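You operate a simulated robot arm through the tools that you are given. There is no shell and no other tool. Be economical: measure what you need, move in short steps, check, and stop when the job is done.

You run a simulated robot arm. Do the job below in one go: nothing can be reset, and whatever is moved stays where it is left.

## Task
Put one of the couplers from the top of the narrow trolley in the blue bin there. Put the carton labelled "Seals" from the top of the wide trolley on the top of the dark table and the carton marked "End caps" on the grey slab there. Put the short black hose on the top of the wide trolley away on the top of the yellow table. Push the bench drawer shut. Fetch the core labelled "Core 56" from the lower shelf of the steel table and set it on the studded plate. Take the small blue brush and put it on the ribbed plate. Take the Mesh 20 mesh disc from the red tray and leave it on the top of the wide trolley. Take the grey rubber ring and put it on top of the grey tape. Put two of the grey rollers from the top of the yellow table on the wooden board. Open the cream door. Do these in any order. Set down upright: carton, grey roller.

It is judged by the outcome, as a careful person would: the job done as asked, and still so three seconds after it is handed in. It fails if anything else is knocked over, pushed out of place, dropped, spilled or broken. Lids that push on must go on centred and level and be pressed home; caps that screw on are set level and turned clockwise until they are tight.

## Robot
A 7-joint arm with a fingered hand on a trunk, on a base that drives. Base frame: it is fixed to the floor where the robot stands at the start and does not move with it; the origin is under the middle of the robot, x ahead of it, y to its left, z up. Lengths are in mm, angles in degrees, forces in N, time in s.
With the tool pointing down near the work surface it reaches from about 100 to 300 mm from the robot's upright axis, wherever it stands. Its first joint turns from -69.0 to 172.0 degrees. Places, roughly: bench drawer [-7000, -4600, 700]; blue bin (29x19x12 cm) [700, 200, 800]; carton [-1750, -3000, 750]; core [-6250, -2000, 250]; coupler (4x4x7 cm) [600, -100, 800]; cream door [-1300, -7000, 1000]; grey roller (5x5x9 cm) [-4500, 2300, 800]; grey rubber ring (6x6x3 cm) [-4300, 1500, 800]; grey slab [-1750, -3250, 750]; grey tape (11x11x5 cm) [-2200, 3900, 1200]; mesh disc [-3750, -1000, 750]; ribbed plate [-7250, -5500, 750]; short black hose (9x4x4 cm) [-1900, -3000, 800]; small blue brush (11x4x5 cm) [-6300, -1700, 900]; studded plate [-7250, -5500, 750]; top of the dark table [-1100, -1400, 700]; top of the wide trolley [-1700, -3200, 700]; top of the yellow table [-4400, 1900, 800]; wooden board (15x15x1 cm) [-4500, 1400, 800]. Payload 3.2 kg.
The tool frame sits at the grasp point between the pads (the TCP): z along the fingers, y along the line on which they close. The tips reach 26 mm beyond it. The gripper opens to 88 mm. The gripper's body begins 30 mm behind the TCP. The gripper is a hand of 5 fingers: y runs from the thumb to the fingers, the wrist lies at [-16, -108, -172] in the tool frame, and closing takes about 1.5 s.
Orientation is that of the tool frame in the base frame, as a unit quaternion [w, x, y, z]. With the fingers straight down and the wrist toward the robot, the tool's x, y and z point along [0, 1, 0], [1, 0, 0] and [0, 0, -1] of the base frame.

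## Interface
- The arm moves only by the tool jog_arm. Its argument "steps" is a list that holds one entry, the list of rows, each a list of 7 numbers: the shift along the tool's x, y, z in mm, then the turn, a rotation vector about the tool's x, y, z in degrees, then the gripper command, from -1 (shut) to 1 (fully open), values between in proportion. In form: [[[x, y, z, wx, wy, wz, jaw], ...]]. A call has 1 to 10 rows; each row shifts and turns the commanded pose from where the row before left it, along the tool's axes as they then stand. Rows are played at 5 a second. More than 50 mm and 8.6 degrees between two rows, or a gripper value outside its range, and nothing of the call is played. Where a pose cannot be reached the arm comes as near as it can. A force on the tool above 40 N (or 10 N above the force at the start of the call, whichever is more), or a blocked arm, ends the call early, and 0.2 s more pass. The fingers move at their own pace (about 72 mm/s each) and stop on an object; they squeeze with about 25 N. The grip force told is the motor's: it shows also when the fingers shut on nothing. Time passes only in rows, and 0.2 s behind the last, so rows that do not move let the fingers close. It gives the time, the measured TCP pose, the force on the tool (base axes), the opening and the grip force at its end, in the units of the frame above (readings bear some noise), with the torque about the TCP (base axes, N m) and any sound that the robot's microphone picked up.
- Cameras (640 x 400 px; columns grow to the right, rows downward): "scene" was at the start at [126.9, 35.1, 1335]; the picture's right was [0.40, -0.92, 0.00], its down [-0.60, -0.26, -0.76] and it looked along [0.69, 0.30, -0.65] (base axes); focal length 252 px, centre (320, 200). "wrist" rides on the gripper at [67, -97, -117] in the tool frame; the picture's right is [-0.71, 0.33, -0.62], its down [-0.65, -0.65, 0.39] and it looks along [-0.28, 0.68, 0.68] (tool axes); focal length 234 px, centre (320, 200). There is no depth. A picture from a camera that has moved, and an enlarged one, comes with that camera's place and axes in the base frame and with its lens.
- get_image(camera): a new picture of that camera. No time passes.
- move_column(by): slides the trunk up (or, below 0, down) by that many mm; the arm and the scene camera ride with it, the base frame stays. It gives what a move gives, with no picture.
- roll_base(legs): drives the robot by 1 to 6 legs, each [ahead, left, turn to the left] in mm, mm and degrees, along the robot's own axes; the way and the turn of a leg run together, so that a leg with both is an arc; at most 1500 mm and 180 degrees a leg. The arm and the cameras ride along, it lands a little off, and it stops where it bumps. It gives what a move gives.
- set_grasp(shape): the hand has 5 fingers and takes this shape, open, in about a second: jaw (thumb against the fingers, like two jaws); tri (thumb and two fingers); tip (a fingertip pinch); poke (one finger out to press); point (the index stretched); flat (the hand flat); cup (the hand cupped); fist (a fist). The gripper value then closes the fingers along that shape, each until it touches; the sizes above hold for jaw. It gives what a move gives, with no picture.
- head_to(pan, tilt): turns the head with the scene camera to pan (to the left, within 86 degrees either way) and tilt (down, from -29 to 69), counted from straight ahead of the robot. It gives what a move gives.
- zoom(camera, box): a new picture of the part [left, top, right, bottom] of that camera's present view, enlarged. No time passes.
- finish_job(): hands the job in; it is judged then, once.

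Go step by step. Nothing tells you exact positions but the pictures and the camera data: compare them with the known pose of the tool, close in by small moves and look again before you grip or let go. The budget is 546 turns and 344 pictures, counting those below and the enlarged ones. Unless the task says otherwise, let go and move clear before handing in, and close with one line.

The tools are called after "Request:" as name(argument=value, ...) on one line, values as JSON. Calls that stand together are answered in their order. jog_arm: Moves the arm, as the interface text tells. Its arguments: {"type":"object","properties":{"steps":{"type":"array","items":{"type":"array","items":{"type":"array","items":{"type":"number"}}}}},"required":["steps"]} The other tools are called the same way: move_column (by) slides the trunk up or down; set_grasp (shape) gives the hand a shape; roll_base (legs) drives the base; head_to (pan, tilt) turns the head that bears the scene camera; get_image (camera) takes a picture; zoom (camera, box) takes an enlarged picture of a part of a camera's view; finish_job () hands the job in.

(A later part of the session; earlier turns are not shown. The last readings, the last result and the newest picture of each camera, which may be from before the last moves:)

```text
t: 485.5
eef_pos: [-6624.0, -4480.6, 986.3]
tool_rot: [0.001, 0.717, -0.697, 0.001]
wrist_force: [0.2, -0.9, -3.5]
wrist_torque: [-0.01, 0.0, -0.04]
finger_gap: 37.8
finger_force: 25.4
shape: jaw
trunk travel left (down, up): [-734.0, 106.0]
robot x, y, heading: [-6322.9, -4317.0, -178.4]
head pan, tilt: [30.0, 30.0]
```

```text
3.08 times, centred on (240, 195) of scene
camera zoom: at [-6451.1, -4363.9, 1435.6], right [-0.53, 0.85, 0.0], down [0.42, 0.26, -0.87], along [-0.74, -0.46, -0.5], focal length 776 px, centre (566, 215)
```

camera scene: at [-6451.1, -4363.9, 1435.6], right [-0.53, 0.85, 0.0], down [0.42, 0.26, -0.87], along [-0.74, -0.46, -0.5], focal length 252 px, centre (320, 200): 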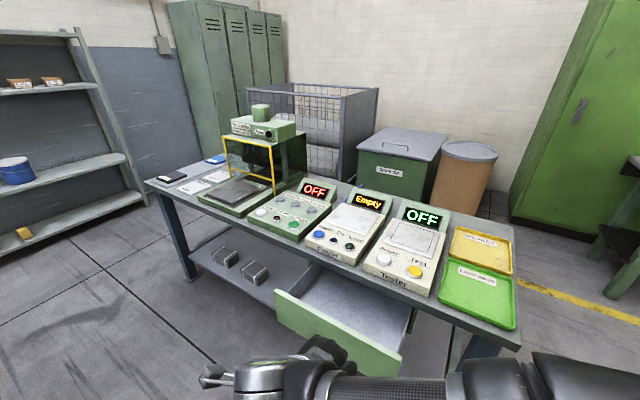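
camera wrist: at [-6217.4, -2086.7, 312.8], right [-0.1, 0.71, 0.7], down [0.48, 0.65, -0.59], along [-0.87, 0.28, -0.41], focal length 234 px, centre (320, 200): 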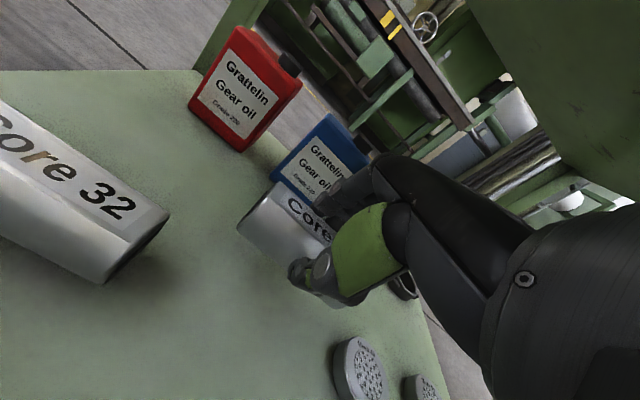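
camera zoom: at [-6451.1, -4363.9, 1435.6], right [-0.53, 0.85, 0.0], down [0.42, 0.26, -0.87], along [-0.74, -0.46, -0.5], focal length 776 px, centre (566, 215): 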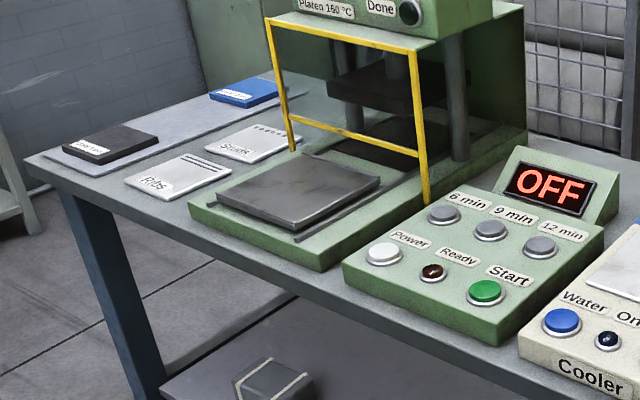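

Plates: "Ribs" near the bench's east edge (≈[-7181,-5688]) and "Studs" behind it (≈[-7357,-5682]). I drive opposite them.

Request:
roll_base(legs=[[0, 1220, -1.5], [330, 0, 0]])

Request:
head_to(pan=10, tilt=35)

Request:
get_image(camera="scene")

```text
t: 493.4
eef_pos: [-6917.1, -5707.1, 986.9]
tool_rot: [0.0, 0.716, -0.698, 0.001]
wrist_force: [-0.6, 0.2, -2.5]
wrist_torque: [0.0, -0.01, 0.01]
finger_gap: 37.9
finger_force: 25.1
shape: jaw
trunk travel left (down, up): [-734.0, 106.0]
robot x, y, heading: [-6612.3, -5543.0, -178.5]
head pan, tilt: [30.0, 30.0]
```

```text
t: 494.3
eef_pos: [-6916.2, -5707.0, 987.2]
tool_rot: [0.001, 0.716, -0.699, 0.001]
wrist_force: [1.0, -0.6, -3.8]
wrist_torque: [-0.01, -0.04, 0.0]
finger_gap: 38.0
finger_force: 24.9
shape: jaw
trunk travel left (down, up): [-734.0, 106.0]
robot x, y, heading: [-6617.0, -5542.1, -178.3]
head pan, tilt: [10.0, 35.0]
```

```text
185 pictures are left
camera scene: at [-6753.0, -5560.8, 1427.8], right [-0.2, 0.98, 0.0], down [0.56, 0.12, -0.82], along [-0.8, -0.16, -0.57], focal length 252 px, centre (320, 200)
```

scene: 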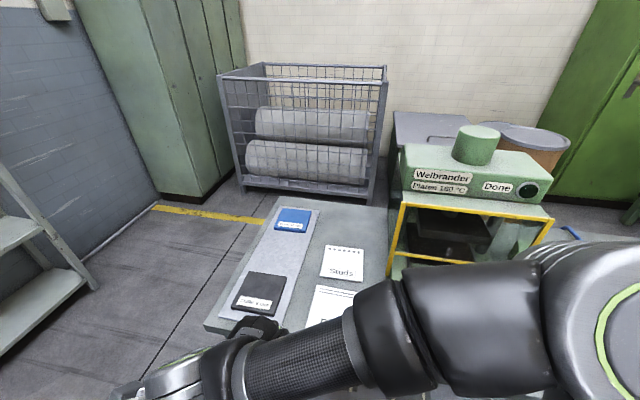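

Triangulated: plates at z≈803; Studs ≈[-7299,-5597], Ribs ≈[-7148,-5602]. Closing in and extending over Studs.

Request:
roll_base(legs=[[145, 0, -1.6]])

Request:
jog_arm(steps=[[[-25, 40, 0, 0, 0, 0, -1], [-25, 40, 0, 0, 0, 0, -1], [-25, 40, 0, 0, 0, 0, -1], [-25, 40, 0, 0, 0, 0, -1]]])

Request:
get_image(camera="wrist")

Request:
get_image(camera="scene")

```text
t: 495.6
eef_pos: [-7069.0, -5699.2, 986.8]
tool_rot: [-0.001, -0.706, 0.708, 0.0]
wrist_force: [0.7, -0.1, -3.6]
wrist_torque: [-0.01, 0.07, -0.01]
finger_gap: 38.0
finger_force: 25.0
shape: jaw
trunk travel left (down, up): [-734.0, 106.0]
robot x, y, heading: [-6761.0, -5546.3, 180.0]
head pan, tilt: [10.0, 35.0]
```

```text
t: 496.6
eef_pos: [-7228.0, -5597.3, 987.2]
tool_rot: [0.001, -0.705, 0.709, -0.002]
wrist_force: [-0.5, 0.1, -3.6]
wrist_torque: [-0.01, -0.05, 0.03]
finger_gap: 37.9
finger_force: 24.7
shape: jaw
trunk travel left (down, up): [-734.0, 106.0]
robot x, y, heading: [-6761.9, -5542.2, 179.8]
head pan, tilt: [10.0, 35.0]
```

```text
184 pictures are left
camera wrist: at [-7132.3, -5664.8, 1103.6], right [-0.33, 0.71, 0.62], down [0.66, 0.65, -0.39], along [-0.68, 0.28, -0.68], focal length 234 px, centre (320, 200)
```

wrist: 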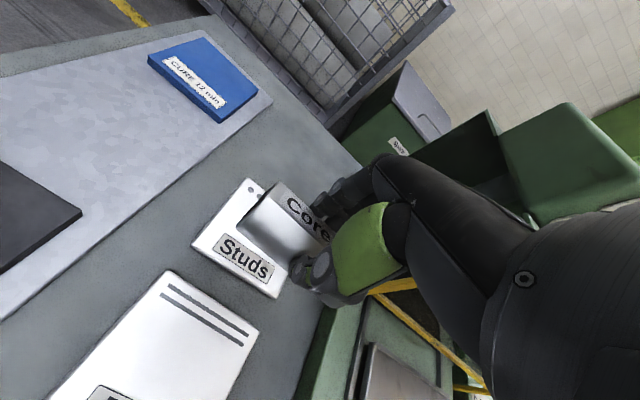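

```text
183 pictures are left
camera scene: at [-6902.7, -5557.1, 1427.5], right [-0.17, 0.99, 0.0], down [0.57, 0.1, -0.82], along [-0.81, -0.14, -0.57], focal length 252 px, centre (320, 200)
```

scene: 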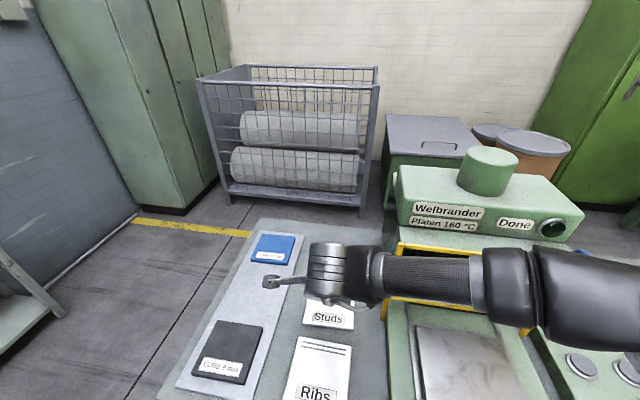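

Studs plate: x -7356..-7237, y -5663..-5537. I centre the core over it and lower.

Request:
jog_arm(steps=[[[1, 36, 0, 0, 0, 0, -1], [1, 36, 0, 0, 0, 0, -1]]])

Request:
move_column(by=-115)

Request:
get_image(camera="wrist")

Request:
get_image(camera="scene")

```text
t: 497.2
eef_pos: [-7301.9, -5601.4, 984.8]
tool_rot: [0.0, -0.706, 0.708, -0.001]
wrist_force: [0.3, -0.7, -3.2]
wrist_torque: [-0.03, -0.06, -0.04]
finger_gap: 37.6
finger_force: 25.1
shape: jaw
trunk travel left (down, up): [-734.0, 106.0]
robot x, y, heading: [-6763.4, -5544.0, 179.9]
head pan, tilt: [10.0, 35.0]
```

```text
t: 498.7
eef_pos: [-7298.4, -5601.5, 870.3]
tool_rot: [0.0, -0.706, 0.708, -0.001]
wrist_force: [-0.4, 0.2, -3.5]
wrist_torque: [0.02, -0.01, 0.02]
finger_gap: 37.5
finger_force: 24.8
shape: jaw
trunk travel left (down, up): [-619.0, 221.0]
robot x, y, heading: [-6766.2, -5548.6, 179.7]
head pan, tilt: [10.0, 35.0]
```

```text
182 pictures are left
camera wrist: at [-7203.6, -5669.6, 986.5], right [-0.33, 0.71, 0.62], down [0.66, 0.65, -0.39], along [-0.68, 0.28, -0.68], focal length 234 px, centre (320, 200)
```

wrist: 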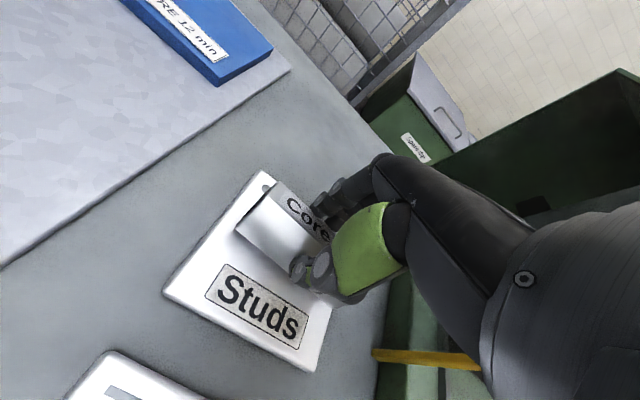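

```text
181 pictures are left
camera scene: at [-6901.2, -5558.4, 1312.7], right [-0.17, 0.99, 0.0], down [0.57, 0.1, -0.82], along [-0.81, -0.14, -0.57], focal length 252 px, centre (320, 200)
```

scene: 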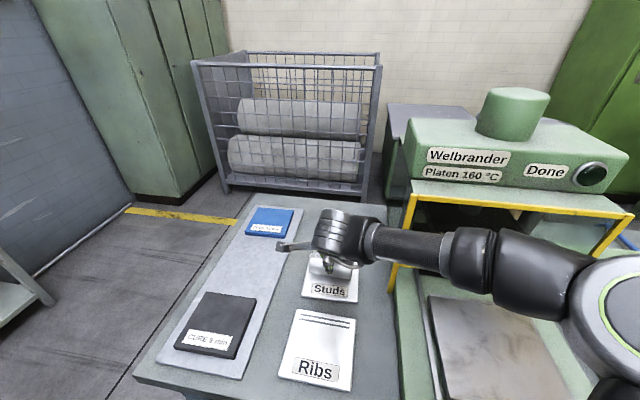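

Request:
jog_arm(steps=[[[0, -4, 6, 0, 0, 0, -1], [0, 0, 6, 0, 0, 0, -1], [0, 0, 4, 0, 0, 0, -1], [0, 0, 3, 0, 0, 0, -1]]])

Request:
jog_arm(steps=[[[0, 0, 2, 0, 0, 0, -1], [0, 0, 2, 0, 0, 0, -1]]])

```text
t: 499.7
eef_pos: [-7297.4, -5603.3, 863.4]
tool_rot: [-0.013, -0.705, 0.709, 0.004]
wrist_force: [4.9, 1.5, 19.0]
wrist_torque: [0.09, -0.13, -0.01]
finger_gap: 38.6
finger_force: 24.9
shape: jaw
trunk travel left (down, up): [-619.0, 221.0]
robot x, y, heading: [-6764.1, -5542.9, 179.9]
head pan, tilt: [10.0, 35.0]
stopped in row 4: the force on the tool passed its limit at 41 N (the readings are from after the stop); the commanded pose is now the measured one
```

```text
t: 500.3
eef_pos: [-7297.3, -5602.7, 864.2]
tool_rot: [-0.016, -0.706, 0.708, 0.006]
wrist_force: [-0.6, 0.7, 37.2]
wrist_torque: [0.07, 0.39, 0.0]
finger_gap: 39.6
finger_force: 24.9
shape: jaw
trunk travel left (down, up): [-619.0, 221.0]
robot x, y, heading: [-6763.9, -5544.5, 179.9]
head pan, tilt: [10.0, 35.0]
```

Request:
jog_arm(steps=[[[0, 0, -3, 0, 0, 0, -1]]])

Request:
zoom(camera="wrist", box=[150, 150, 400, 390])

Request:
zoom(camera="scene", box=[260, 190, 420, 310])

```text
t: 500.7
eef_pos: [-7296.7, -5602.9, 863.7]
tool_rot: [-0.013, -0.705, 0.709, 0.006]
wrist_force: [-1.1, 0.8, 31.3]
wrist_torque: [0.1, 0.41, 0.0]
finger_gap: 39.4
finger_force: 24.9
shape: jaw
trunk travel left (down, up): [-619.0, 221.0]
robot x, y, heading: [-6761.8, -5547.9, 180.1]
head pan, tilt: [10.0, 35.0]
```

```text
1.67 times, centred on (275, 270) of wrist
camera zoom: at [-7197.1, -5669.3, 977.6], right [-0.31, 0.72, 0.62], down [0.65, 0.64, -0.41], along [-0.7, 0.27, -0.66], focal length 390 px, centre (395, 83)
```

zoom: 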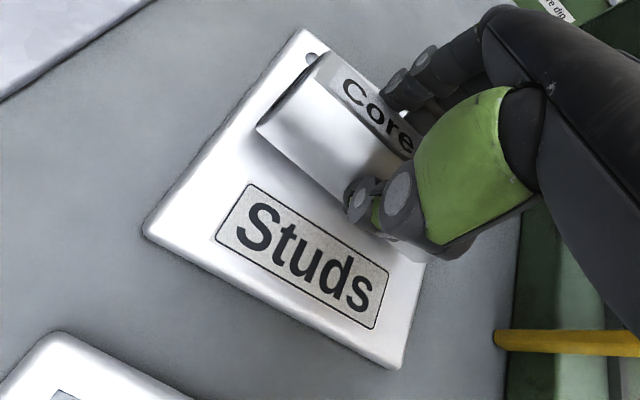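

```text
3.33 times, centred on (340, 250) of scene
camera zoom: at [-6895.2, -5557.4, 1313.4], right [-0.17, 0.99, 0.0], down [0.56, 0.1, -0.82], along [-0.81, -0.14, -0.57], focal length 840 px, centre (253, 33)
```

zoom: 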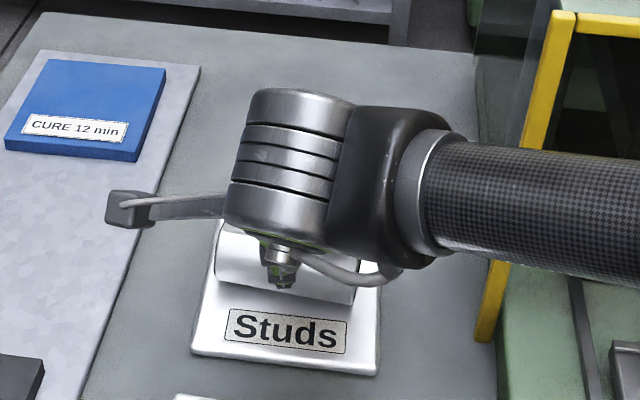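

Request:
jog_arm(steps=[[[0, 0, -3, 0, 0, 0, -1], [0, 0, -1, 0, 0, 0, -1]]])

```text
t: 501.3
eef_pos: [-7297.3, -5604.4, 865.7]
tool_rot: [-0.01, -0.705, 0.709, 0.003]
wrist_force: [-2.1, -1.5, 21.5]
wrist_torque: [0.0, 0.37, 0.01]
finger_gap: 39.6
finger_force: 25.1
shape: jaw
trunk travel left (down, up): [-619.0, 221.0]
robot x, y, heading: [-6764.7, -5547.3, 179.8]
head pan, tilt: [10.0, 35.0]
```

Request:
jog_arm(steps=[[[0, 0, -2, 0, 0, 0, -1], [0, 0, 0, 0, 0, 0, -1]]])

```text
t: 501.9
eef_pos: [-7298.1, -5603.6, 863.4]
tool_rot: [-0.008, -0.706, 0.708, 0.003]
wrist_force: [-1.0, -0.4, 14.0]
wrist_torque: [-0.01, 0.2, -0.01]
finger_gap: 39.3
finger_force: 24.5
shape: jaw
trunk travel left (down, up): [-619.0, 221.0]
robot x, y, heading: [-6764.9, -5543.4, 179.9]
head pan, tilt: [10.0, 35.0]
```

Request:
jog_arm(steps=[[[0, 0, -1, 0, 0, 0, -1], [0, 0, 0, 0, 0, 0, 0], [0, 0, 0, 0, 0, 0, 0.2], [0, 0, 0, 0, 0, 0, 0.5], [0, 0, 0, 0, 0, 0, 0.8]]])

Request:
get_image(camera="wrist")

```text
t: 503.1
eef_pos: [-7299.5, -5602.8, 864.4]
tool_rot: [-0.008, -0.705, 0.709, 0.002]
wrist_force: [0.0, 0.2, -0.1]
wrist_torque: [0.01, 0.02, -0.04]
finger_gap: 78.7
finger_force: 0.1
shape: jaw
trunk travel left (down, up): [-619.0, 221.0]
robot x, y, heading: [-6764.7, -5545.9, 179.8]
head pan, tilt: [10.0, 35.0]
```

```text
178 pictures are left
camera wrist: at [-7200.9, -5669.3, 980.1], right [-0.32, 0.71, 0.62], down [0.65, 0.64, -0.4], along [-0.69, 0.28, -0.67], focal length 234 px, centre (320, 200)
```

wrist: 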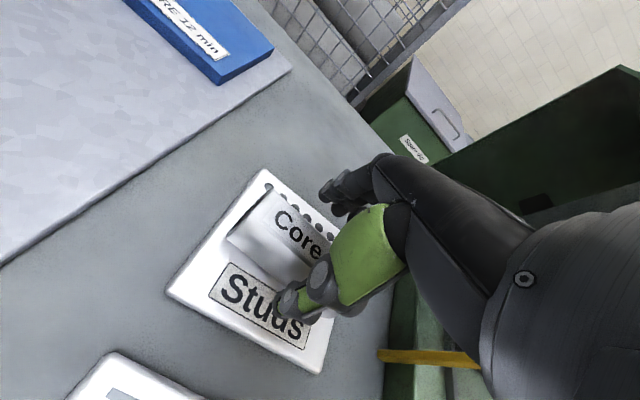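

Request:
move_column(by=130)

Request:
get_image(camera="wrist")

```text
t: 504.7
eef_pos: [-7301.3, -5602.9, 994.1]
tool_rot: [-0.008, -0.705, 0.709, 0.002]
wrist_force: [0.2, 0.0, 0.1]
wrist_torque: [-0.03, 0.0, 0.0]
finger_gap: 79.0
finger_force: 0.2
shape: jaw
trunk travel left (down, up): [-749.0, 91.0]
robot x, y, heading: [-6764.9, -5544.5, 179.9]
head pan, tilt: [10.0, 35.0]
```

```text
177 pictures are left
camera wrist: at [-7201.1, -5669.3, 1110.3], right [-0.32, 0.71, 0.62], down [0.65, 0.64, -0.4], along [-0.69, 0.28, -0.67], focal length 234 px, centre (320, 200)
```

wrist: 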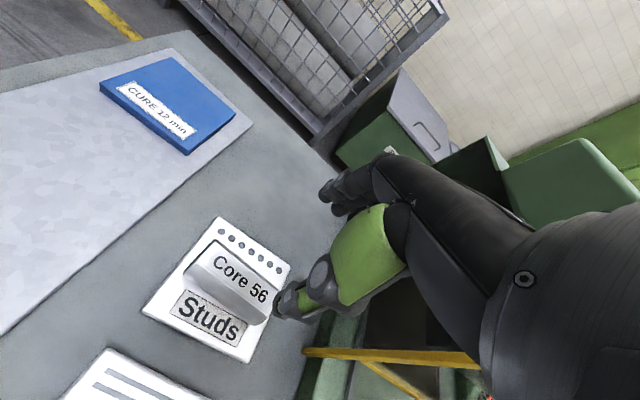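

Core 56 sits on the studded plate. Next, the drawer: I retract, back off and view it.

Request:
jog_arm(steps=[[[5, -45, 0, 0, 0, 0, 1], [5, -45, 0, 0, 0, 0, 1], [5, -45, 0, 0, 0, 0, 1], [5, -45, 0, 0, 0, 0, 1], [5, -45, 0, 0, 0, 0, 1]]])

Request:
roll_base(legs=[[-420, 0, 0], [0, -830, 0]])

Request:
head_to(pan=0, tilt=40)

Request:
get_image(camera="scene")

```text
t: 505.9
eef_pos: [-7073.6, -5628.0, 991.7]
tool_rot: [-0.009, -0.705, 0.709, 0.004]
wrist_force: [-0.2, 0.1, -0.3]
wrist_torque: [0.0, 0.02, 0.05]
finger_gap: 88.0
finger_force: 0.1
shape: jaw
trunk travel left (down, up): [-749.0, 91.0]
robot x, y, heading: [-6765.5, -5545.9, 180.0]
head pan, tilt: [10.0, 35.0]
```

```text
t: 512.5
eef_pos: [-6655.2, -4801.8, 991.8]
tool_rot: [0.008, 0.71, -0.704, -0.002]
wrist_force: [0.3, -0.6, -0.3]
wrist_torque: [0.01, 0.03, -0.01]
finger_gap: 87.7
finger_force: 0.0
shape: jaw
trunk travel left (down, up): [-749.0, 91.0]
robot x, y, heading: [-6345.3, -4713.3, -179.5]
head pan, tilt: [10.0, 35.0]
```

```text
t: 513.2
eef_pos: [-6654.2, -4801.7, 991.9]
tool_rot: [0.009, 0.709, -0.705, -0.004]
wrist_force: [-0.5, 0.2, 0.0]
wrist_torque: [-0.01, 0.01, 0.0]
finger_gap: 88.1
finger_force: 0.0
shape: jaw
trunk travel left (down, up): [-749.0, 91.0]
robot x, y, heading: [-6347.6, -4713.2, -179.5]
head pan, tilt: [0.0, 40.0]
```

```text
176 pictures are left
camera scene: at [-6480.1, -4715.2, 1435.2], right [-0.01, 1.0, 0.0], down [0.64, 0.01, -0.77], along [-0.77, -0.01, -0.64], focal length 252 px, centre (320, 200)
```

scene: 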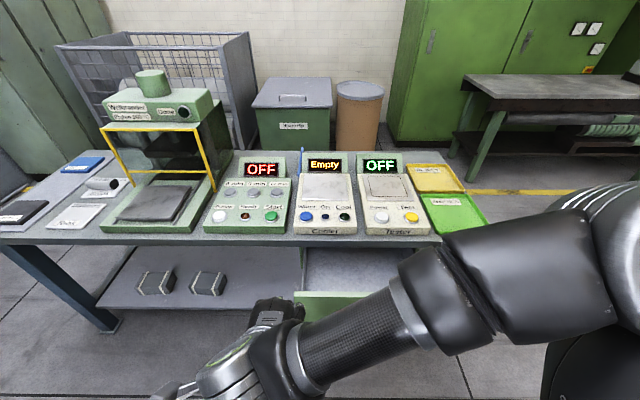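

Request:
move_column(by=-400)

Request:
set_grasp(shape="fist")

Request:
get_image(camera="scene")

Request:
get_image(camera="wrist")

```text
t: 517.1
eef_pos: [-6655.0, -4802.2, 592.6]
tool_rot: [0.009, 0.709, -0.705, -0.002]
wrist_force: [0.0, -0.9, -0.2]
wrist_torque: [-0.01, -0.02, 0.0]
finger_gap: 87.8
finger_force: 0.1
shape: jaw
trunk travel left (down, up): [-349.0, 491.0]
robot x, y, heading: [-6346.1, -4716.8, -179.5]
head pan, tilt: [0.0, 40.0]
```

```text
t: 518.0
eef_pos: [-6654.3, -4801.7, 591.9]
tool_rot: [0.009, 0.709, -0.705, -0.003]
wrist_force: [-0.2, -0.7, -0.5]
wrist_torque: [-0.01, 0.02, -0.01]
finger_gap: 0.0
finger_force: 0.1
shape: fist
trunk travel left (down, up): [-349.0, 491.0]
robot x, y, heading: [-6342.8, -4715.4, -179.6]
head pan, tilt: [0.0, 40.0]
```

```text
175 pictures are left
camera scene: at [-6480.0, -4715.1, 1035.2], right [-0.01, 1.0, 0.0], down [0.64, 0.01, -0.77], along [-0.77, -0.01, -0.64], focal length 252 px, centre (320, 200)
```

scene: 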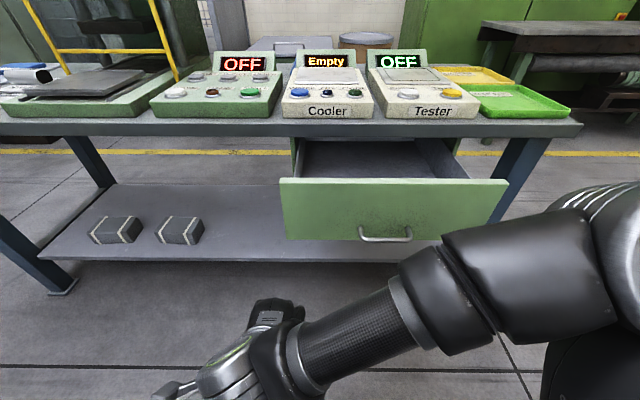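

```text
174 pictures are left
camera wrist: at [-6556.0, -4867.4, 707.1], right [-0.33, 0.71, 0.62], down [0.64, 0.65, -0.4], along [-0.69, 0.27, -0.67], focal length 234 px, centre (320, 200)
```

wrist: 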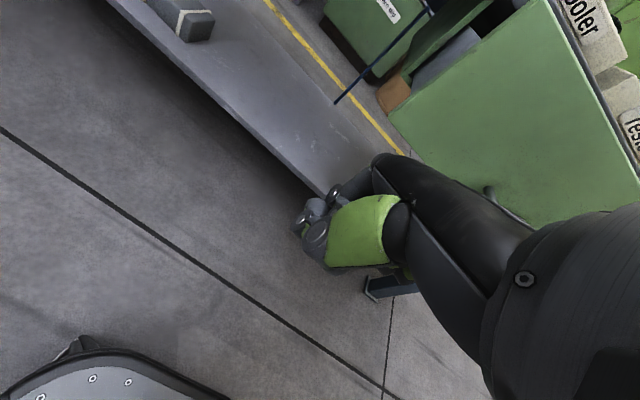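

The drawer panel is at x≈-6877, y -4792..-4352, z 588..752. I line up with its centre, fist forward.

Request:
roll_base(legs=[[0, -225, -0.5]])

Request:
jog_arm(steps=[[[0, 0, 0, -8, 0, 0, -1], [0, 0, 0, -8, 0, 0, -1], [0, 0, 0, -8, 0, 0, -1], [0, 0, 0, -8, 0, 0, -1], [0, 0, 0, -8, 0, 0, -1], [0, 0, 0, -8, 0, 0, -1], [0, 0, 0, -8, 0, 0, -1]]])

Request:
move_column(by=95)

Request:
get_image(camera="scene")

Request:
get_image(camera="wrist")

```text
t: 519.7
eef_pos: [-6657.0, -4575.1, 592.5]
tool_rot: [-0.009, -0.707, 0.708, 0.002]
wrist_force: [-0.4, -0.5, 0.3]
wrist_torque: [0.01, 0.02, 0.03]
finger_gap: 0.0
finger_force: 0.0
shape: fist
trunk travel left (down, up): [-349.0, 491.0]
robot x, y, heading: [-6347.1, -4491.3, -179.9]
head pan, tilt: [0.0, 40.0]
```

```text
t: 521.0
eef_pos: [-6697.5, -4595.2, 628.2]
tool_rot: [-0.321, -0.587, 0.702, 0.245]
wrist_force: [-0.1, 0.6, -0.1]
wrist_torque: [0.01, -0.03, 0.02]
finger_gap: 0.0
finger_force: 0.1
shape: fist
trunk travel left (down, up): [-349.0, 491.0]
robot x, y, heading: [-6347.0, -4488.6, -180.1]
head pan, tilt: [0.0, 40.0]
stopped in row 6: the arm was blocked; the commanded pose is now the measured one
```

```text
t: 522.3
eef_pos: [-6697.4, -4596.0, 721.3]
tool_rot: [-0.32, -0.586, 0.702, 0.246]
wrist_force: [-0.8, 1.3, -0.1]
wrist_torque: [-0.04, -0.01, 0.0]
finger_gap: 0.1
finger_force: 0.0
shape: fist
trunk travel left (down, up): [-444.0, 396.0]
robot x, y, heading: [-6346.8, -4492.8, -179.7]
head pan, tilt: [0.0, 40.0]
```

```text
173 pictures are left
camera scene: at [-6481.4, -4490.0, 1130.2], right [0.0, 1.0, 0.0], down [0.64, 0.0, -0.77], along [-0.77, 0.0, -0.64], focal length 252 px, centre (320, 200)
```

scene: 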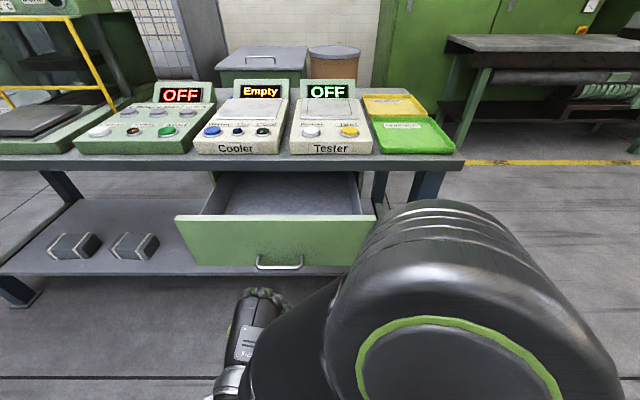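

```text
172 pictures are left
camera wrist: at [-6553.7, -4677.1, 740.5], right [0.32, 0.78, 0.55], down [0.22, 0.5, -0.84], along [-0.92, 0.38, -0.01], focal length 234 px, centre (320, 200)
```

wrist: 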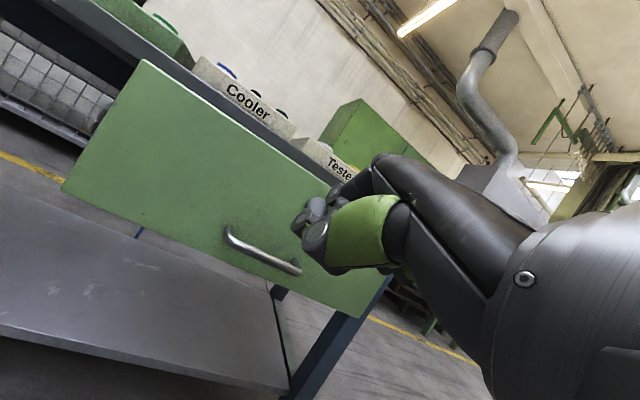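

Request:
move_column(by=-35)

Request:
roll_base(legs=[[120, 0, 0]])

Request:
get_image(camera="scene")

Request:
get_image(camera="wrist")

```text
t: 523.1
eef_pos: [-6696.9, -4596.4, 687.5]
tool_rot: [-0.32, -0.587, 0.702, 0.246]
wrist_force: [0.3, 0.0, 1.1]
wrist_torque: [-0.01, 0.0, -0.03]
finger_gap: 0.0
finger_force: 0.1
shape: fist
trunk travel left (down, up): [-409.0, 431.0]
robot x, y, heading: [-6344.1, -4491.7, -179.8]
head pan, tilt: [0.0, 40.0]
```

```text
t: 524.3
eef_pos: [-6815.8, -4596.7, 686.7]
tool_rot: [-0.321, -0.588, 0.701, 0.246]
wrist_force: [-0.5, 0.3, 0.1]
wrist_torque: [-0.01, -0.04, -0.04]
finger_gap: 0.0
finger_force: 0.0
shape: fist
trunk travel left (down, up): [-409.0, 431.0]
robot x, y, heading: [-6463.7, -4490.7, -179.6]
head pan, tilt: [0.0, 40.0]
```

```text
171 pictures are left
camera scene: at [-6599.3, -4490.2, 1095.1], right [0.0, 1.0, 0.0], down [0.64, 0.0, -0.77], along [-0.77, 0.0, -0.64], focal length 252 px, centre (320, 200)
```

scene: 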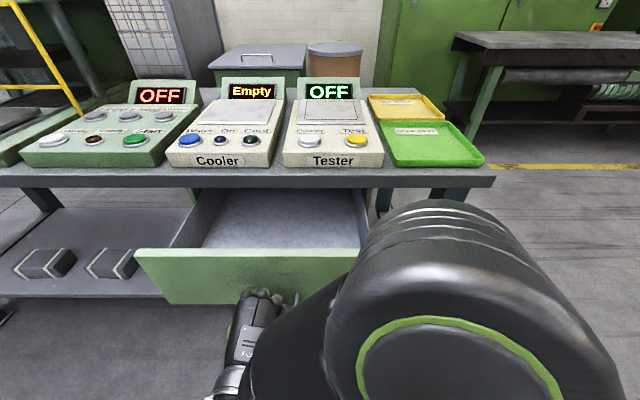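

```text
170 pictures are left
camera wrist: at [-6671.4, -4677.2, 705.5], right [0.31, 0.78, 0.55], down [0.22, 0.5, -0.84], along [-0.92, 0.38, -0.01], focal length 234 px, centre (320, 200)
```

wrist: 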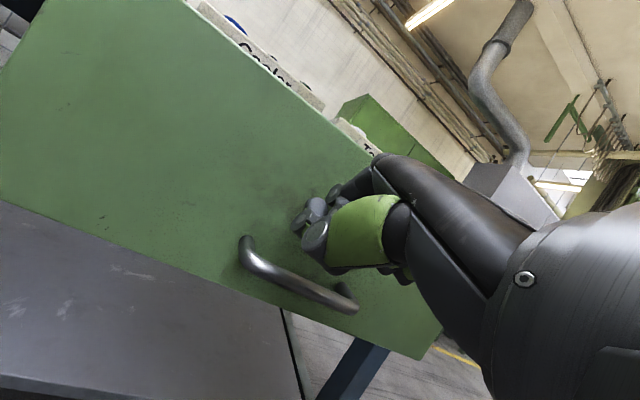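

Request:
roll_base(legs=[[100, 0, 0]])

Request:
get_image(camera="scene")

```text
t: 525.5
eef_pos: [-6918.7, -4597.4, 686.4]
tool_rot: [-0.321, -0.586, 0.702, 0.246]
wrist_force: [-0.1, 0.7, 0.6]
wrist_torque: [-0.01, 0.0, 0.01]
finger_gap: 0.0
finger_force: 0.1
shape: fist
trunk travel left (down, up): [-409.0, 431.0]
robot x, y, heading: [-6566.0, -4494.6, -179.8]
head pan, tilt: [0.0, 40.0]
```

```text
169 pictures are left
camera scene: at [-6702.5, -4490.7, 1095.1], right [0.0, 1.0, 0.0], down [0.64, 0.0, -0.77], along [-0.77, 0.0, -0.64], focal length 252 px, centre (320, 200)
```

scene: 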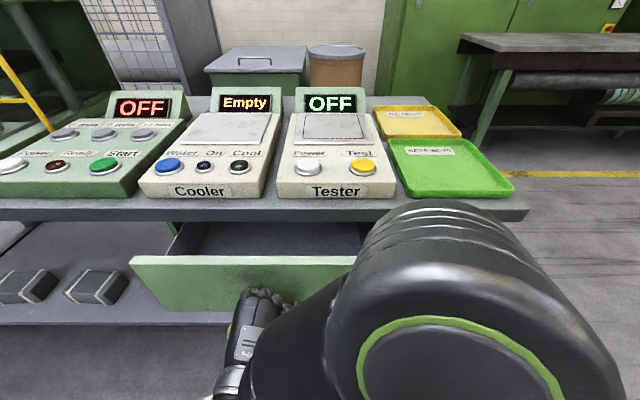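

Request:
roll_base(legs=[[70, 0, 0]])

Request:
get_image(camera="scene")

Request:
get_image(camera="wrist")

```text
t: 526.5
eef_pos: [-6988.8, -4598.1, 688.6]
tool_rot: [-0.321, -0.587, 0.702, 0.245]
wrist_force: [-0.9, 1.2, -0.4]
wrist_torque: [-0.02, 0.02, -0.02]
finger_gap: 0.0
finger_force: 0.2
shape: fist
trunk travel left (down, up): [-409.0, 431.0]
robot x, y, heading: [-6636.5, -4496.6, -180.0]
head pan, tilt: [0.0, 40.0]
```

```text
168 pictures are left
camera scene: at [-6772.5, -4490.8, 1095.1], right [0.0, 1.0, 0.0], down [0.64, 0.0, -0.77], along [-0.77, 0.0, -0.64], focal length 252 px, centre (320, 200)
```

scene: 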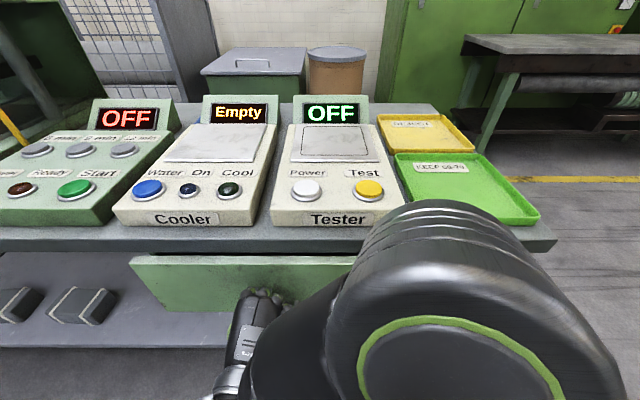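

```text
167 pictures are left
camera wrist: at [-6844.9, -4678.0, 706.0], right [0.32, 0.78, 0.54], down [0.22, 0.5, -0.84], along [-0.92, 0.38, -0.01], focal length 234 px, centre (320, 200)
```

wrist: 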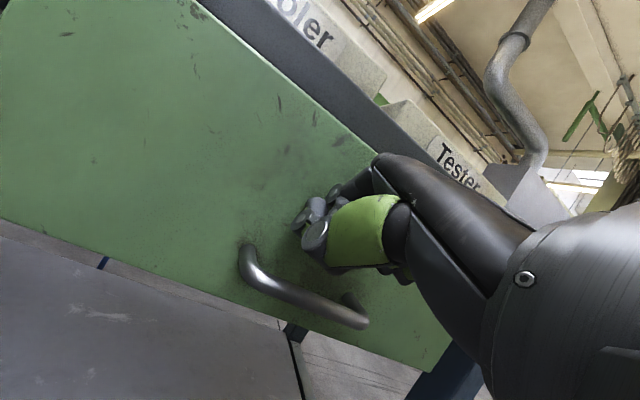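

Request:
roll_base(legs=[[25, 0, 0]])

Request:
get_image(camera="scene")

Request:
zoom(camera="wrist", box=[0, 0, 640, 400])

```text
t: 527.3
eef_pos: [-7013.7, -4597.5, 686.8]
tool_rot: [-0.321, -0.586, 0.702, 0.246]
wrist_force: [-1.1, 0.6, -0.3]
wrist_torque: [0.02, 0.02, 0.0]
finger_gap: 0.1
finger_force: 0.0
shape: fist
trunk travel left (down, up): [-409.0, 431.0]
robot x, y, heading: [-6665.4, -4494.1, -179.8]
head pan, tilt: [0.0, 40.0]
```

```text
166 pictures are left
camera scene: at [-6797.2, -4490.8, 1095.1], right [0.0, 1.0, 0.0], down [0.64, 0.0, -0.77], along [-0.77, 0.0, -0.64], focal length 252 px, centre (320, 200)
```

scene: 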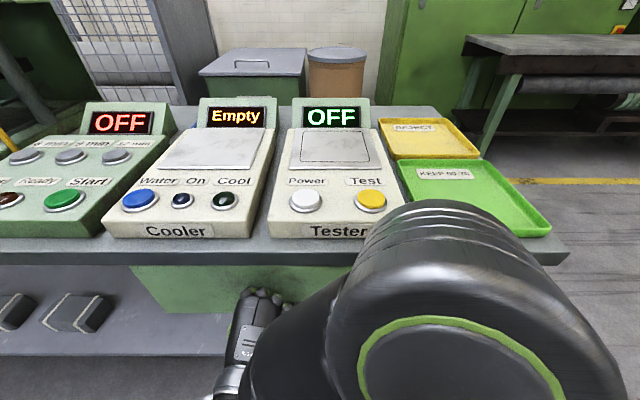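

```text
1.00 times, centred on (320, 200) of wrist (not enlarged: the box is as wide or as high as the picture)
camera zoom: at [-6869.8, -4678.0, 706.2], right [0.32, 0.78, 0.54], down [0.22, 0.5, -0.84], along [-0.92, 0.38, -0.01], focal length 234 px, centre (320, 200)
```

zoom: 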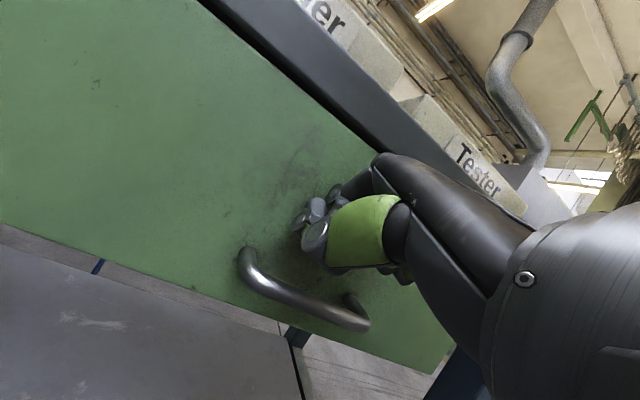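

Request:
roll_base(legs=[[25, 0, 0]])

Request:
get_image(camera="wrist")

```text
t: 528.1
eef_pos: [-7021.9, -4598.3, 689.4]
tool_rot: [-0.321, -0.587, 0.701, 0.246]
wrist_force: [33.5, 2.7, -0.5]
wrist_torque: [0.01, 0.41, 0.22]
finger_gap: 83.4
finger_force: 0.2
shape: fist
trunk travel left (down, up): [-409.0, 431.0]
robot x, y, heading: [-6673.1, -4493.0, -179.6]
head pan, tilt: [0.0, 40.0]
stopped in leg 1: the force on the tool passed its limit at 78 N (the readings are from after the stop); the commanded pose is now the measured one
```

```text
164 pictures are left
camera wrist: at [-6877.9, -4678.2, 707.3], right [0.31, 0.78, 0.54], down [0.21, 0.5, -0.84], along [-0.93, 0.38, -0.01], focal length 234 px, centre (320, 200)
```

wrist: 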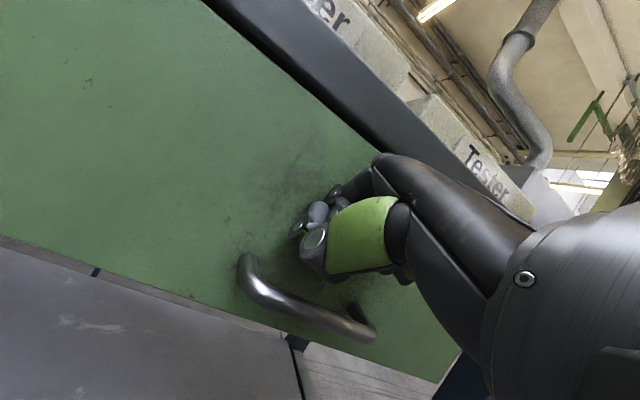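

The drawer hit its stop. I back away and check it stays shut.

Request:
roll_base(legs=[[-320, 0, 0]])

Request:
get_image(camera="scene")

```text
t: 530.2
eef_pos: [-6704.1, -4598.0, 688.0]
tool_rot: [-0.323, -0.589, 0.699, 0.244]
wrist_force: [-0.2, 0.3, 0.0]
wrist_torque: [-0.03, 0.03, 0.01]
finger_gap: 83.5
finger_force: 0.1
shape: fist
trunk travel left (down, up): [-409.0, 431.0]
robot x, y, heading: [-6355.8, -4486.5, -179.5]
head pan, tilt: [0.0, 40.0]
```

```text
163 pictures are left
camera scene: at [-6488.0, -4490.0, 1095.3], right [-0.01, 1.0, 0.0], down [0.64, 0.0, -0.77], along [-0.77, -0.01, -0.64], focal length 252 px, centre (320, 200)
```

scene: 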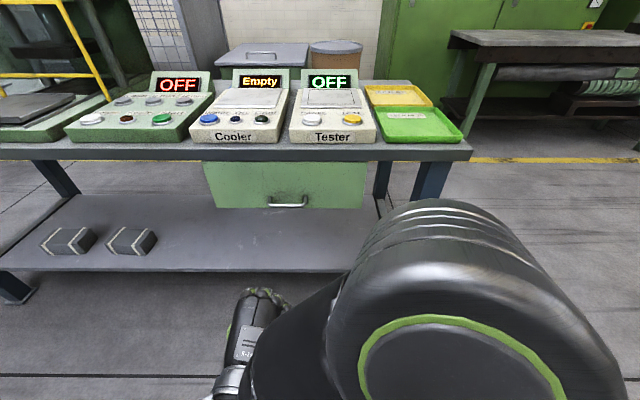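

Drawer is shut. I raise, straighten the hand, reset to jaw, and return for the brush.

Request:
move_column(by=330)

Request:
jog_arm(steps=[[[0, 0, 0, 7.92, -1.03, -1.57, -1], [0, 0, 0, 7.92, -1.03, -1.57, -1], [0, 0, 0, 7.92, -1.03, -1.57, -1], [0, 0, 0, 7.92, -1.03, -1.57, -1], [0, 0, 0, 7.92, -1.03, -1.57, -1], [0, 0, 0, 7.92, -1.03, -1.57, -1]]])

Request:
set_grasp(shape="jaw")

Request:
roll_base(legs=[[0, -1250, -0.4]])

Request:
head_to(pan=-45, tilt=20)

Request:
get_image(camera="scene")

```text
t: 533.5
eef_pos: [-6703.8, -4596.6, 1018.0]
tool_rot: [-0.321, -0.589, 0.7, 0.244]
wrist_force: [-0.2, 0.4, -0.6]
wrist_torque: [0.0, -0.01, -0.01]
finger_gap: 83.6
finger_force: 0.0
shape: fist
trunk travel left (down, up): [-739.0, 101.0]
robot x, y, heading: [-6352.5, -4490.3, -179.5]
head pan, tilt: [0.0, 40.0]
```

```text
t: 534.9
eef_pos: [-6705.6, -4596.6, 1016.6]
tool_rot: [0.0, 0.709, -0.705, 0.004]
wrist_force: [0.9, 0.1, -0.1]
wrist_torque: [0.0, -0.03, -0.01]
finger_gap: 83.9
finger_force: 0.2
shape: fist
trunk travel left (down, up): [-739.0, 101.0]
robot x, y, heading: [-6352.2, -4490.8, -179.5]
head pan, tilt: [0.0, 40.0]
```

```text
t: 535.8
eef_pos: [-6704.7, -4597.5, 1018.3]
tool_rot: [-0.001, 0.708, -0.706, 0.003]
wrist_force: [-0.9, 1.3, -1.0]
wrist_torque: [-0.01, 0.0, -0.02]
finger_gap: 87.8
finger_force: 0.1
shape: jaw
trunk travel left (down, up): [-739.0, 101.0]
robot x, y, heading: [-6351.5, -4490.3, -179.6]
head pan, tilt: [0.0, 40.0]
```

```text
t: 542.1
eef_pos: [-6709.1, -3341.6, 1018.1]
tool_rot: [0.001, -0.706, 0.708, -0.003]
wrist_force: [-0.3, 0.2, 0.7]
wrist_torque: [0.01, -0.01, 0.01]
finger_gap: 87.6
finger_force: 0.0
shape: jaw
trunk travel left (down, up): [-739.0, 101.0]
robot x, y, heading: [-6358.3, -3239.1, 179.8]
head pan, tilt: [0.0, 40.0]
```

```text
t: 543.2
eef_pos: [-6709.0, -3341.5, 1017.3]
tool_rot: [0.001, -0.706, 0.708, -0.003]
wrist_force: [0.3, -0.1, 0.3]
wrist_torque: [0.01, 0.01, 0.0]
finger_gap: 87.7
finger_force: 0.0
shape: jaw
trunk travel left (down, up): [-739.0, 101.0]
robot x, y, heading: [-6353.5, -3238.3, 179.8]
head pan, tilt: [-45.0, 20.0]
```

```text
162 pictures are left
camera scene: at [-6472.7, -3170.4, 1456.6], right [0.71, 0.71, 0.0], down [0.24, -0.24, -0.94], along [-0.66, 0.66, -0.34], focal length 252 px, centre (320, 200)
```

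scene: 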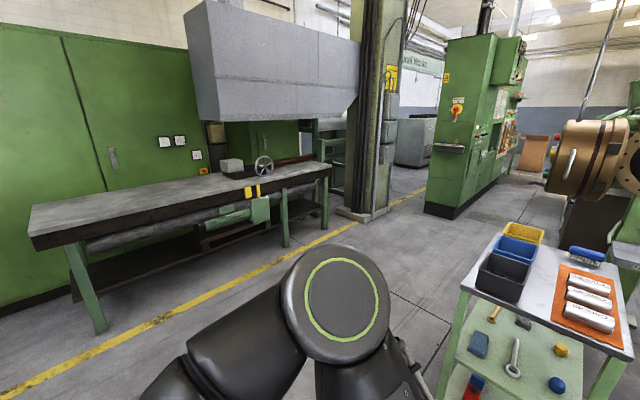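

To grip the brush across its width from the east I need the hand yawed 90°. I test that rotation here in free space.

Request:
jog_arm(steps=[[[0, 0, 0, 0, 0, -8.5, 1], [0, 0, 0, 0, 0, -8.5, 1], [0, 0, 0, 0, 0, -8.5, 1], [0, 0, 0, 0, 0, -8.5, 1], [0, 0, 0, 0, 0, -8.5, 1], [0, 0, 0, 0, 0, -8.5, 1], [0, 0, 0, 0, 0, -8.5, 1], [0, 0, 0, 0, 0, -8.5, 1], [0, 0, 0, 0, 0, -8.5, 1]]])

```text
t: 545.2
eef_pos: [-6699.4, -3349.6, 1015.9]
tool_rot: [-0.005, 0.994, -0.112, 0.001]
wrist_force: [-0.4, -0.2, 0.4]
wrist_torque: [0.0, -0.01, 0.01]
finger_gap: 87.9
finger_force: 0.0
shape: jaw
out of reach, approached as far as the arm can: row 9
trunk travel left (down, up): [-739.0, 101.0]
robot x, y, heading: [-6355.8, -3238.1, 179.8]
head pan, tilt: [-45.0, 20.0]
```

The yaw reached matches the brush's direction. I drive round to the cart's east side keeping this hand pose.

Request:
roll_base(legs=[[-640, 0, 0], [0, -1400, 0], [0, -212, 0], [200, 0, 0]])

Request:
head_to(pan=10, tilt=40)

Request:
get_image(camera="scene")

Request:
get_image(camera="wrist")

```text
t: 557.8
eef_pos: [-6250.3, -1743.3, 1015.1]
tool_rot: [-0.006, 0.993, -0.116, 0.001]
wrist_force: [-0.2, -0.4, 0.2]
wrist_torque: [-0.02, -0.01, 0.03]
finger_gap: 87.7
finger_force: 0.0
shape: jaw
trunk travel left (down, up): [-739.0, 101.0]
robot x, y, heading: [-5906.1, -1632.5, 179.5]
head pan, tilt: [-45.0, 20.0]
```

```text
t: 559.0
eef_pos: [-6248.5, -1741.0, 1016.1]
tool_rot: [-0.006, 0.993, -0.116, 0.002]
wrist_force: [-0.8, 0.2, 0.0]
wrist_torque: [-0.01, -0.01, -0.02]
finger_gap: 88.1
finger_force: 0.1
shape: jaw
trunk travel left (down, up): [-739.0, 101.0]
robot x, y, heading: [-5908.2, -1634.2, 179.5]
head pan, tilt: [10.0, 40.0]
```

```text
161 pictures are left
camera scene: at [-6041.3, -1645.7, 1425.2], right [-0.16, 0.99, 0.0], down [0.63, 0.11, -0.77], along [-0.76, -0.13, -0.64], focal length 252 px, centre (320, 200)
```

scene: 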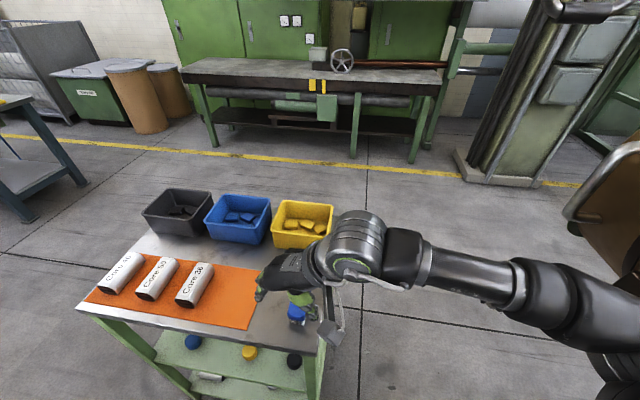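

```text
160 pictures are left
camera wrist: at [-6163.3, -1664.3, 1132.7], right [-0.77, -0.17, 0.62], down [-0.48, 0.79, -0.38], along [-0.43, -0.59, -0.69], focal length 234 px, centre (320, 200)
```

wrist: 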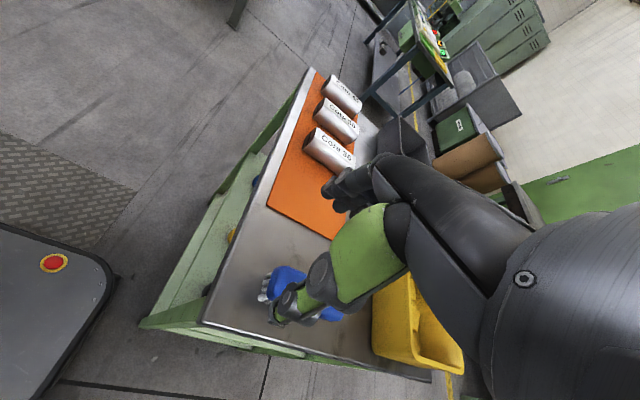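

Brush centre ≈[-6337,-1738]. I move above it and lower.

Request:
jog_arm(steps=[[[-43, 9, 0, 0, 0, 0, 1], [-43.5, 8.5, 0, 0, 0, 0, 1]]])

Request:
move_column(by=-80)

Request:
get_image(camera="wrist")

Request:
get_image(camera="scene")

```text
t: 559.6
eef_pos: [-6249.2, -1742.6, 1014.5]
tool_rot: [-0.004, 0.993, -0.116, 0.001]
wrist_force: [-0.3, -0.3, 0.3]
wrist_torque: [0.02, 0.01, -0.05]
finger_gap: 88.0
finger_force: 0.0
shape: jaw
out of reach, approached as far as the arm can: row 1, 2
trunk travel left (down, up): [-739.0, 101.0]
robot x, y, heading: [-5909.4, -1634.7, 179.5]
head pan, tilt: [10.0, 40.0]
```

```text
t: 560.8
eef_pos: [-6249.3, -1742.3, 935.0]
tool_rot: [-0.006, 0.993, -0.115, 0.0]
wrist_force: [-1.3, -0.1, 0.3]
wrist_torque: [-0.02, 0.0, -0.01]
finger_gap: 87.8
finger_force: 0.0
shape: jaw
trunk travel left (down, up): [-659.0, 181.0]
robot x, y, heading: [-5908.5, -1633.9, 179.6]
head pan, tilt: [10.0, 40.0]
```

```text
159 pictures are left
camera wrist: at [-6163.2, -1664.4, 1052.8], right [-0.77, -0.17, 0.62], down [-0.48, 0.79, -0.38], along [-0.43, -0.59, -0.69], focal length 234 px, centre (320, 200)
```

wrist: 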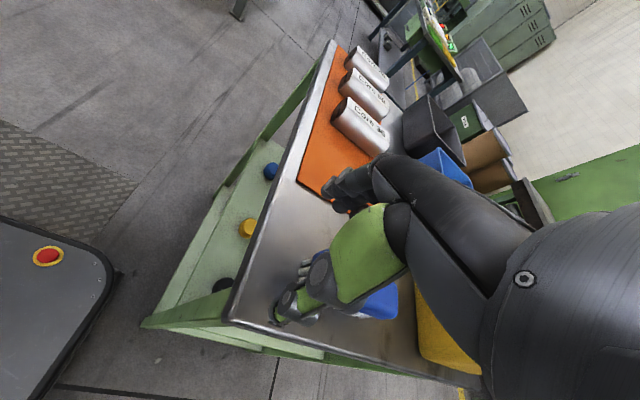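

```text
158 pictures are left
camera scene: at [-6041.1, -1645.9, 1345.2], right [-0.17, 0.99, 0.0], down [0.63, 0.11, -0.77], along [-0.76, -0.13, -0.64], focal length 252 px, centre (320, 200)
```

scene: 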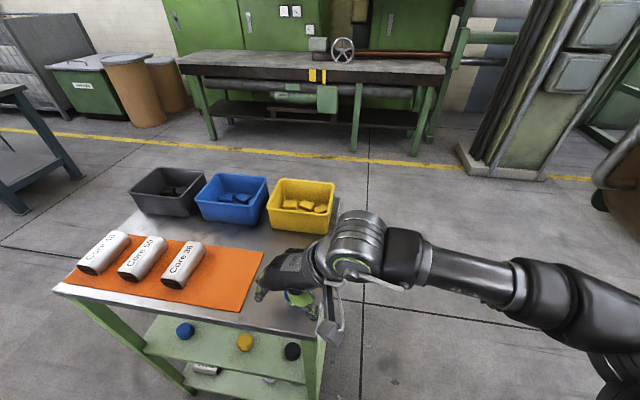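

The yaw limits arm reach, so I close the gap mainly with the base (clearance to cart checked ≈100 mm).

Request:
roll_base(legs=[[55, 0, 0]])

Request:
jog_arm(steps=[[[-10, 0, 0, 0, 0, 5, 1], [-15, 7, 0, 0, 0, 3, 1]]])

Request:
get_image(camera="wrist")

```text
t: 561.7
eef_pos: [-6305.0, -1743.2, 934.6]
tool_rot: [-0.005, 0.993, -0.115, 0.001]
wrist_force: [0.0, -0.2, -0.1]
wrist_torque: [0.02, 0.0, 0.01]
finger_gap: 87.7
finger_force: 0.1
shape: jaw
trunk travel left (down, up): [-659.0, 181.0]
robot x, y, heading: [-5959.6, -1636.4, 179.5]
head pan, tilt: [10.0, 40.0]
```

```text
t: 562.3
eef_pos: [-6329.9, -1742.6, 935.6]
tool_rot: [-0.005, 0.983, -0.185, 0.0]
wrist_force: [0.6, 0.1, 0.0]
wrist_torque: [0.01, 0.0, -0.03]
finger_gap: 88.0
finger_force: 0.1
shape: jaw
trunk travel left (down, up): [-659.0, 181.0]
robot x, y, heading: [-5962.5, -1631.4, 179.6]
head pan, tilt: [10.0, 40.0]
```

```text
157 pictures are left
camera wrist: at [-6233.5, -1677.5, 1052.3], right [-0.78, -0.06, 0.62], down [-0.37, 0.85, -0.38], along [-0.5, -0.53, -0.69], focal length 234 px, centre (320, 200)
```

wrist: 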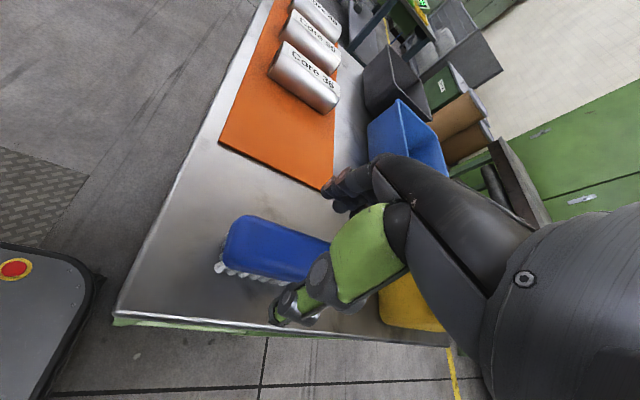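

Request:
jog_arm(steps=[[[-3, 0, 0, 0, 0, -5, 0.8]]])

Request:
move_column(by=-40)

Request:
get_image(camera="wrist")

```text
t: 562.7
eef_pos: [-6334.6, -1739.8, 934.7]
tool_rot: [-0.005, 0.99, -0.143, 0.001]
wrist_force: [0.2, -0.5, 0.2]
wrist_torque: [0.0, -0.01, 0.0]
finger_gap: 79.5
finger_force: 0.1
shape: jaw
trunk travel left (down, up): [-659.0, 181.0]
robot x, y, heading: [-5960.8, -1634.9, 179.7]
head pan, tilt: [10.0, 40.0]
```

```text
t: 563.6
eef_pos: [-6332.3, -1741.6, 896.2]
tool_rot: [-0.005, 0.99, -0.142, 0.001]
wrist_force: [-1.0, 0.3, 0.1]
wrist_torque: [-0.02, 0.0, 0.01]
finger_gap: 79.6
finger_force: 0.1
shape: jaw
trunk travel left (down, up): [-619.0, 221.0]
robot x, y, heading: [-5961.1, -1633.2, 179.5]
head pan, tilt: [10.0, 40.0]
```

```text
156 pictures are left
camera wrist: at [-6242.1, -1667.4, 1012.9], right [-0.77, -0.13, 0.62], down [-0.44, 0.81, -0.38], along [-0.46, -0.57, -0.68], focal length 234 px, centre (320, 200)
```

wrist: 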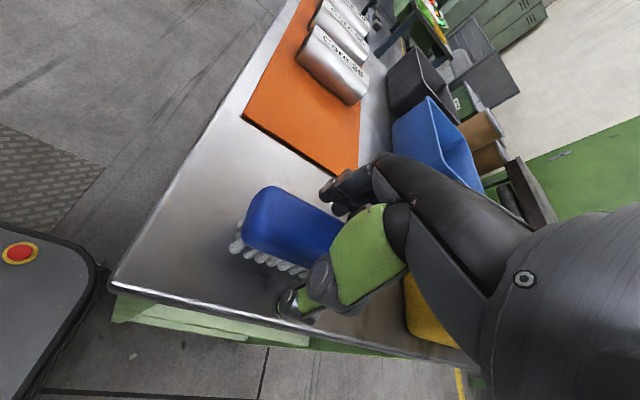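

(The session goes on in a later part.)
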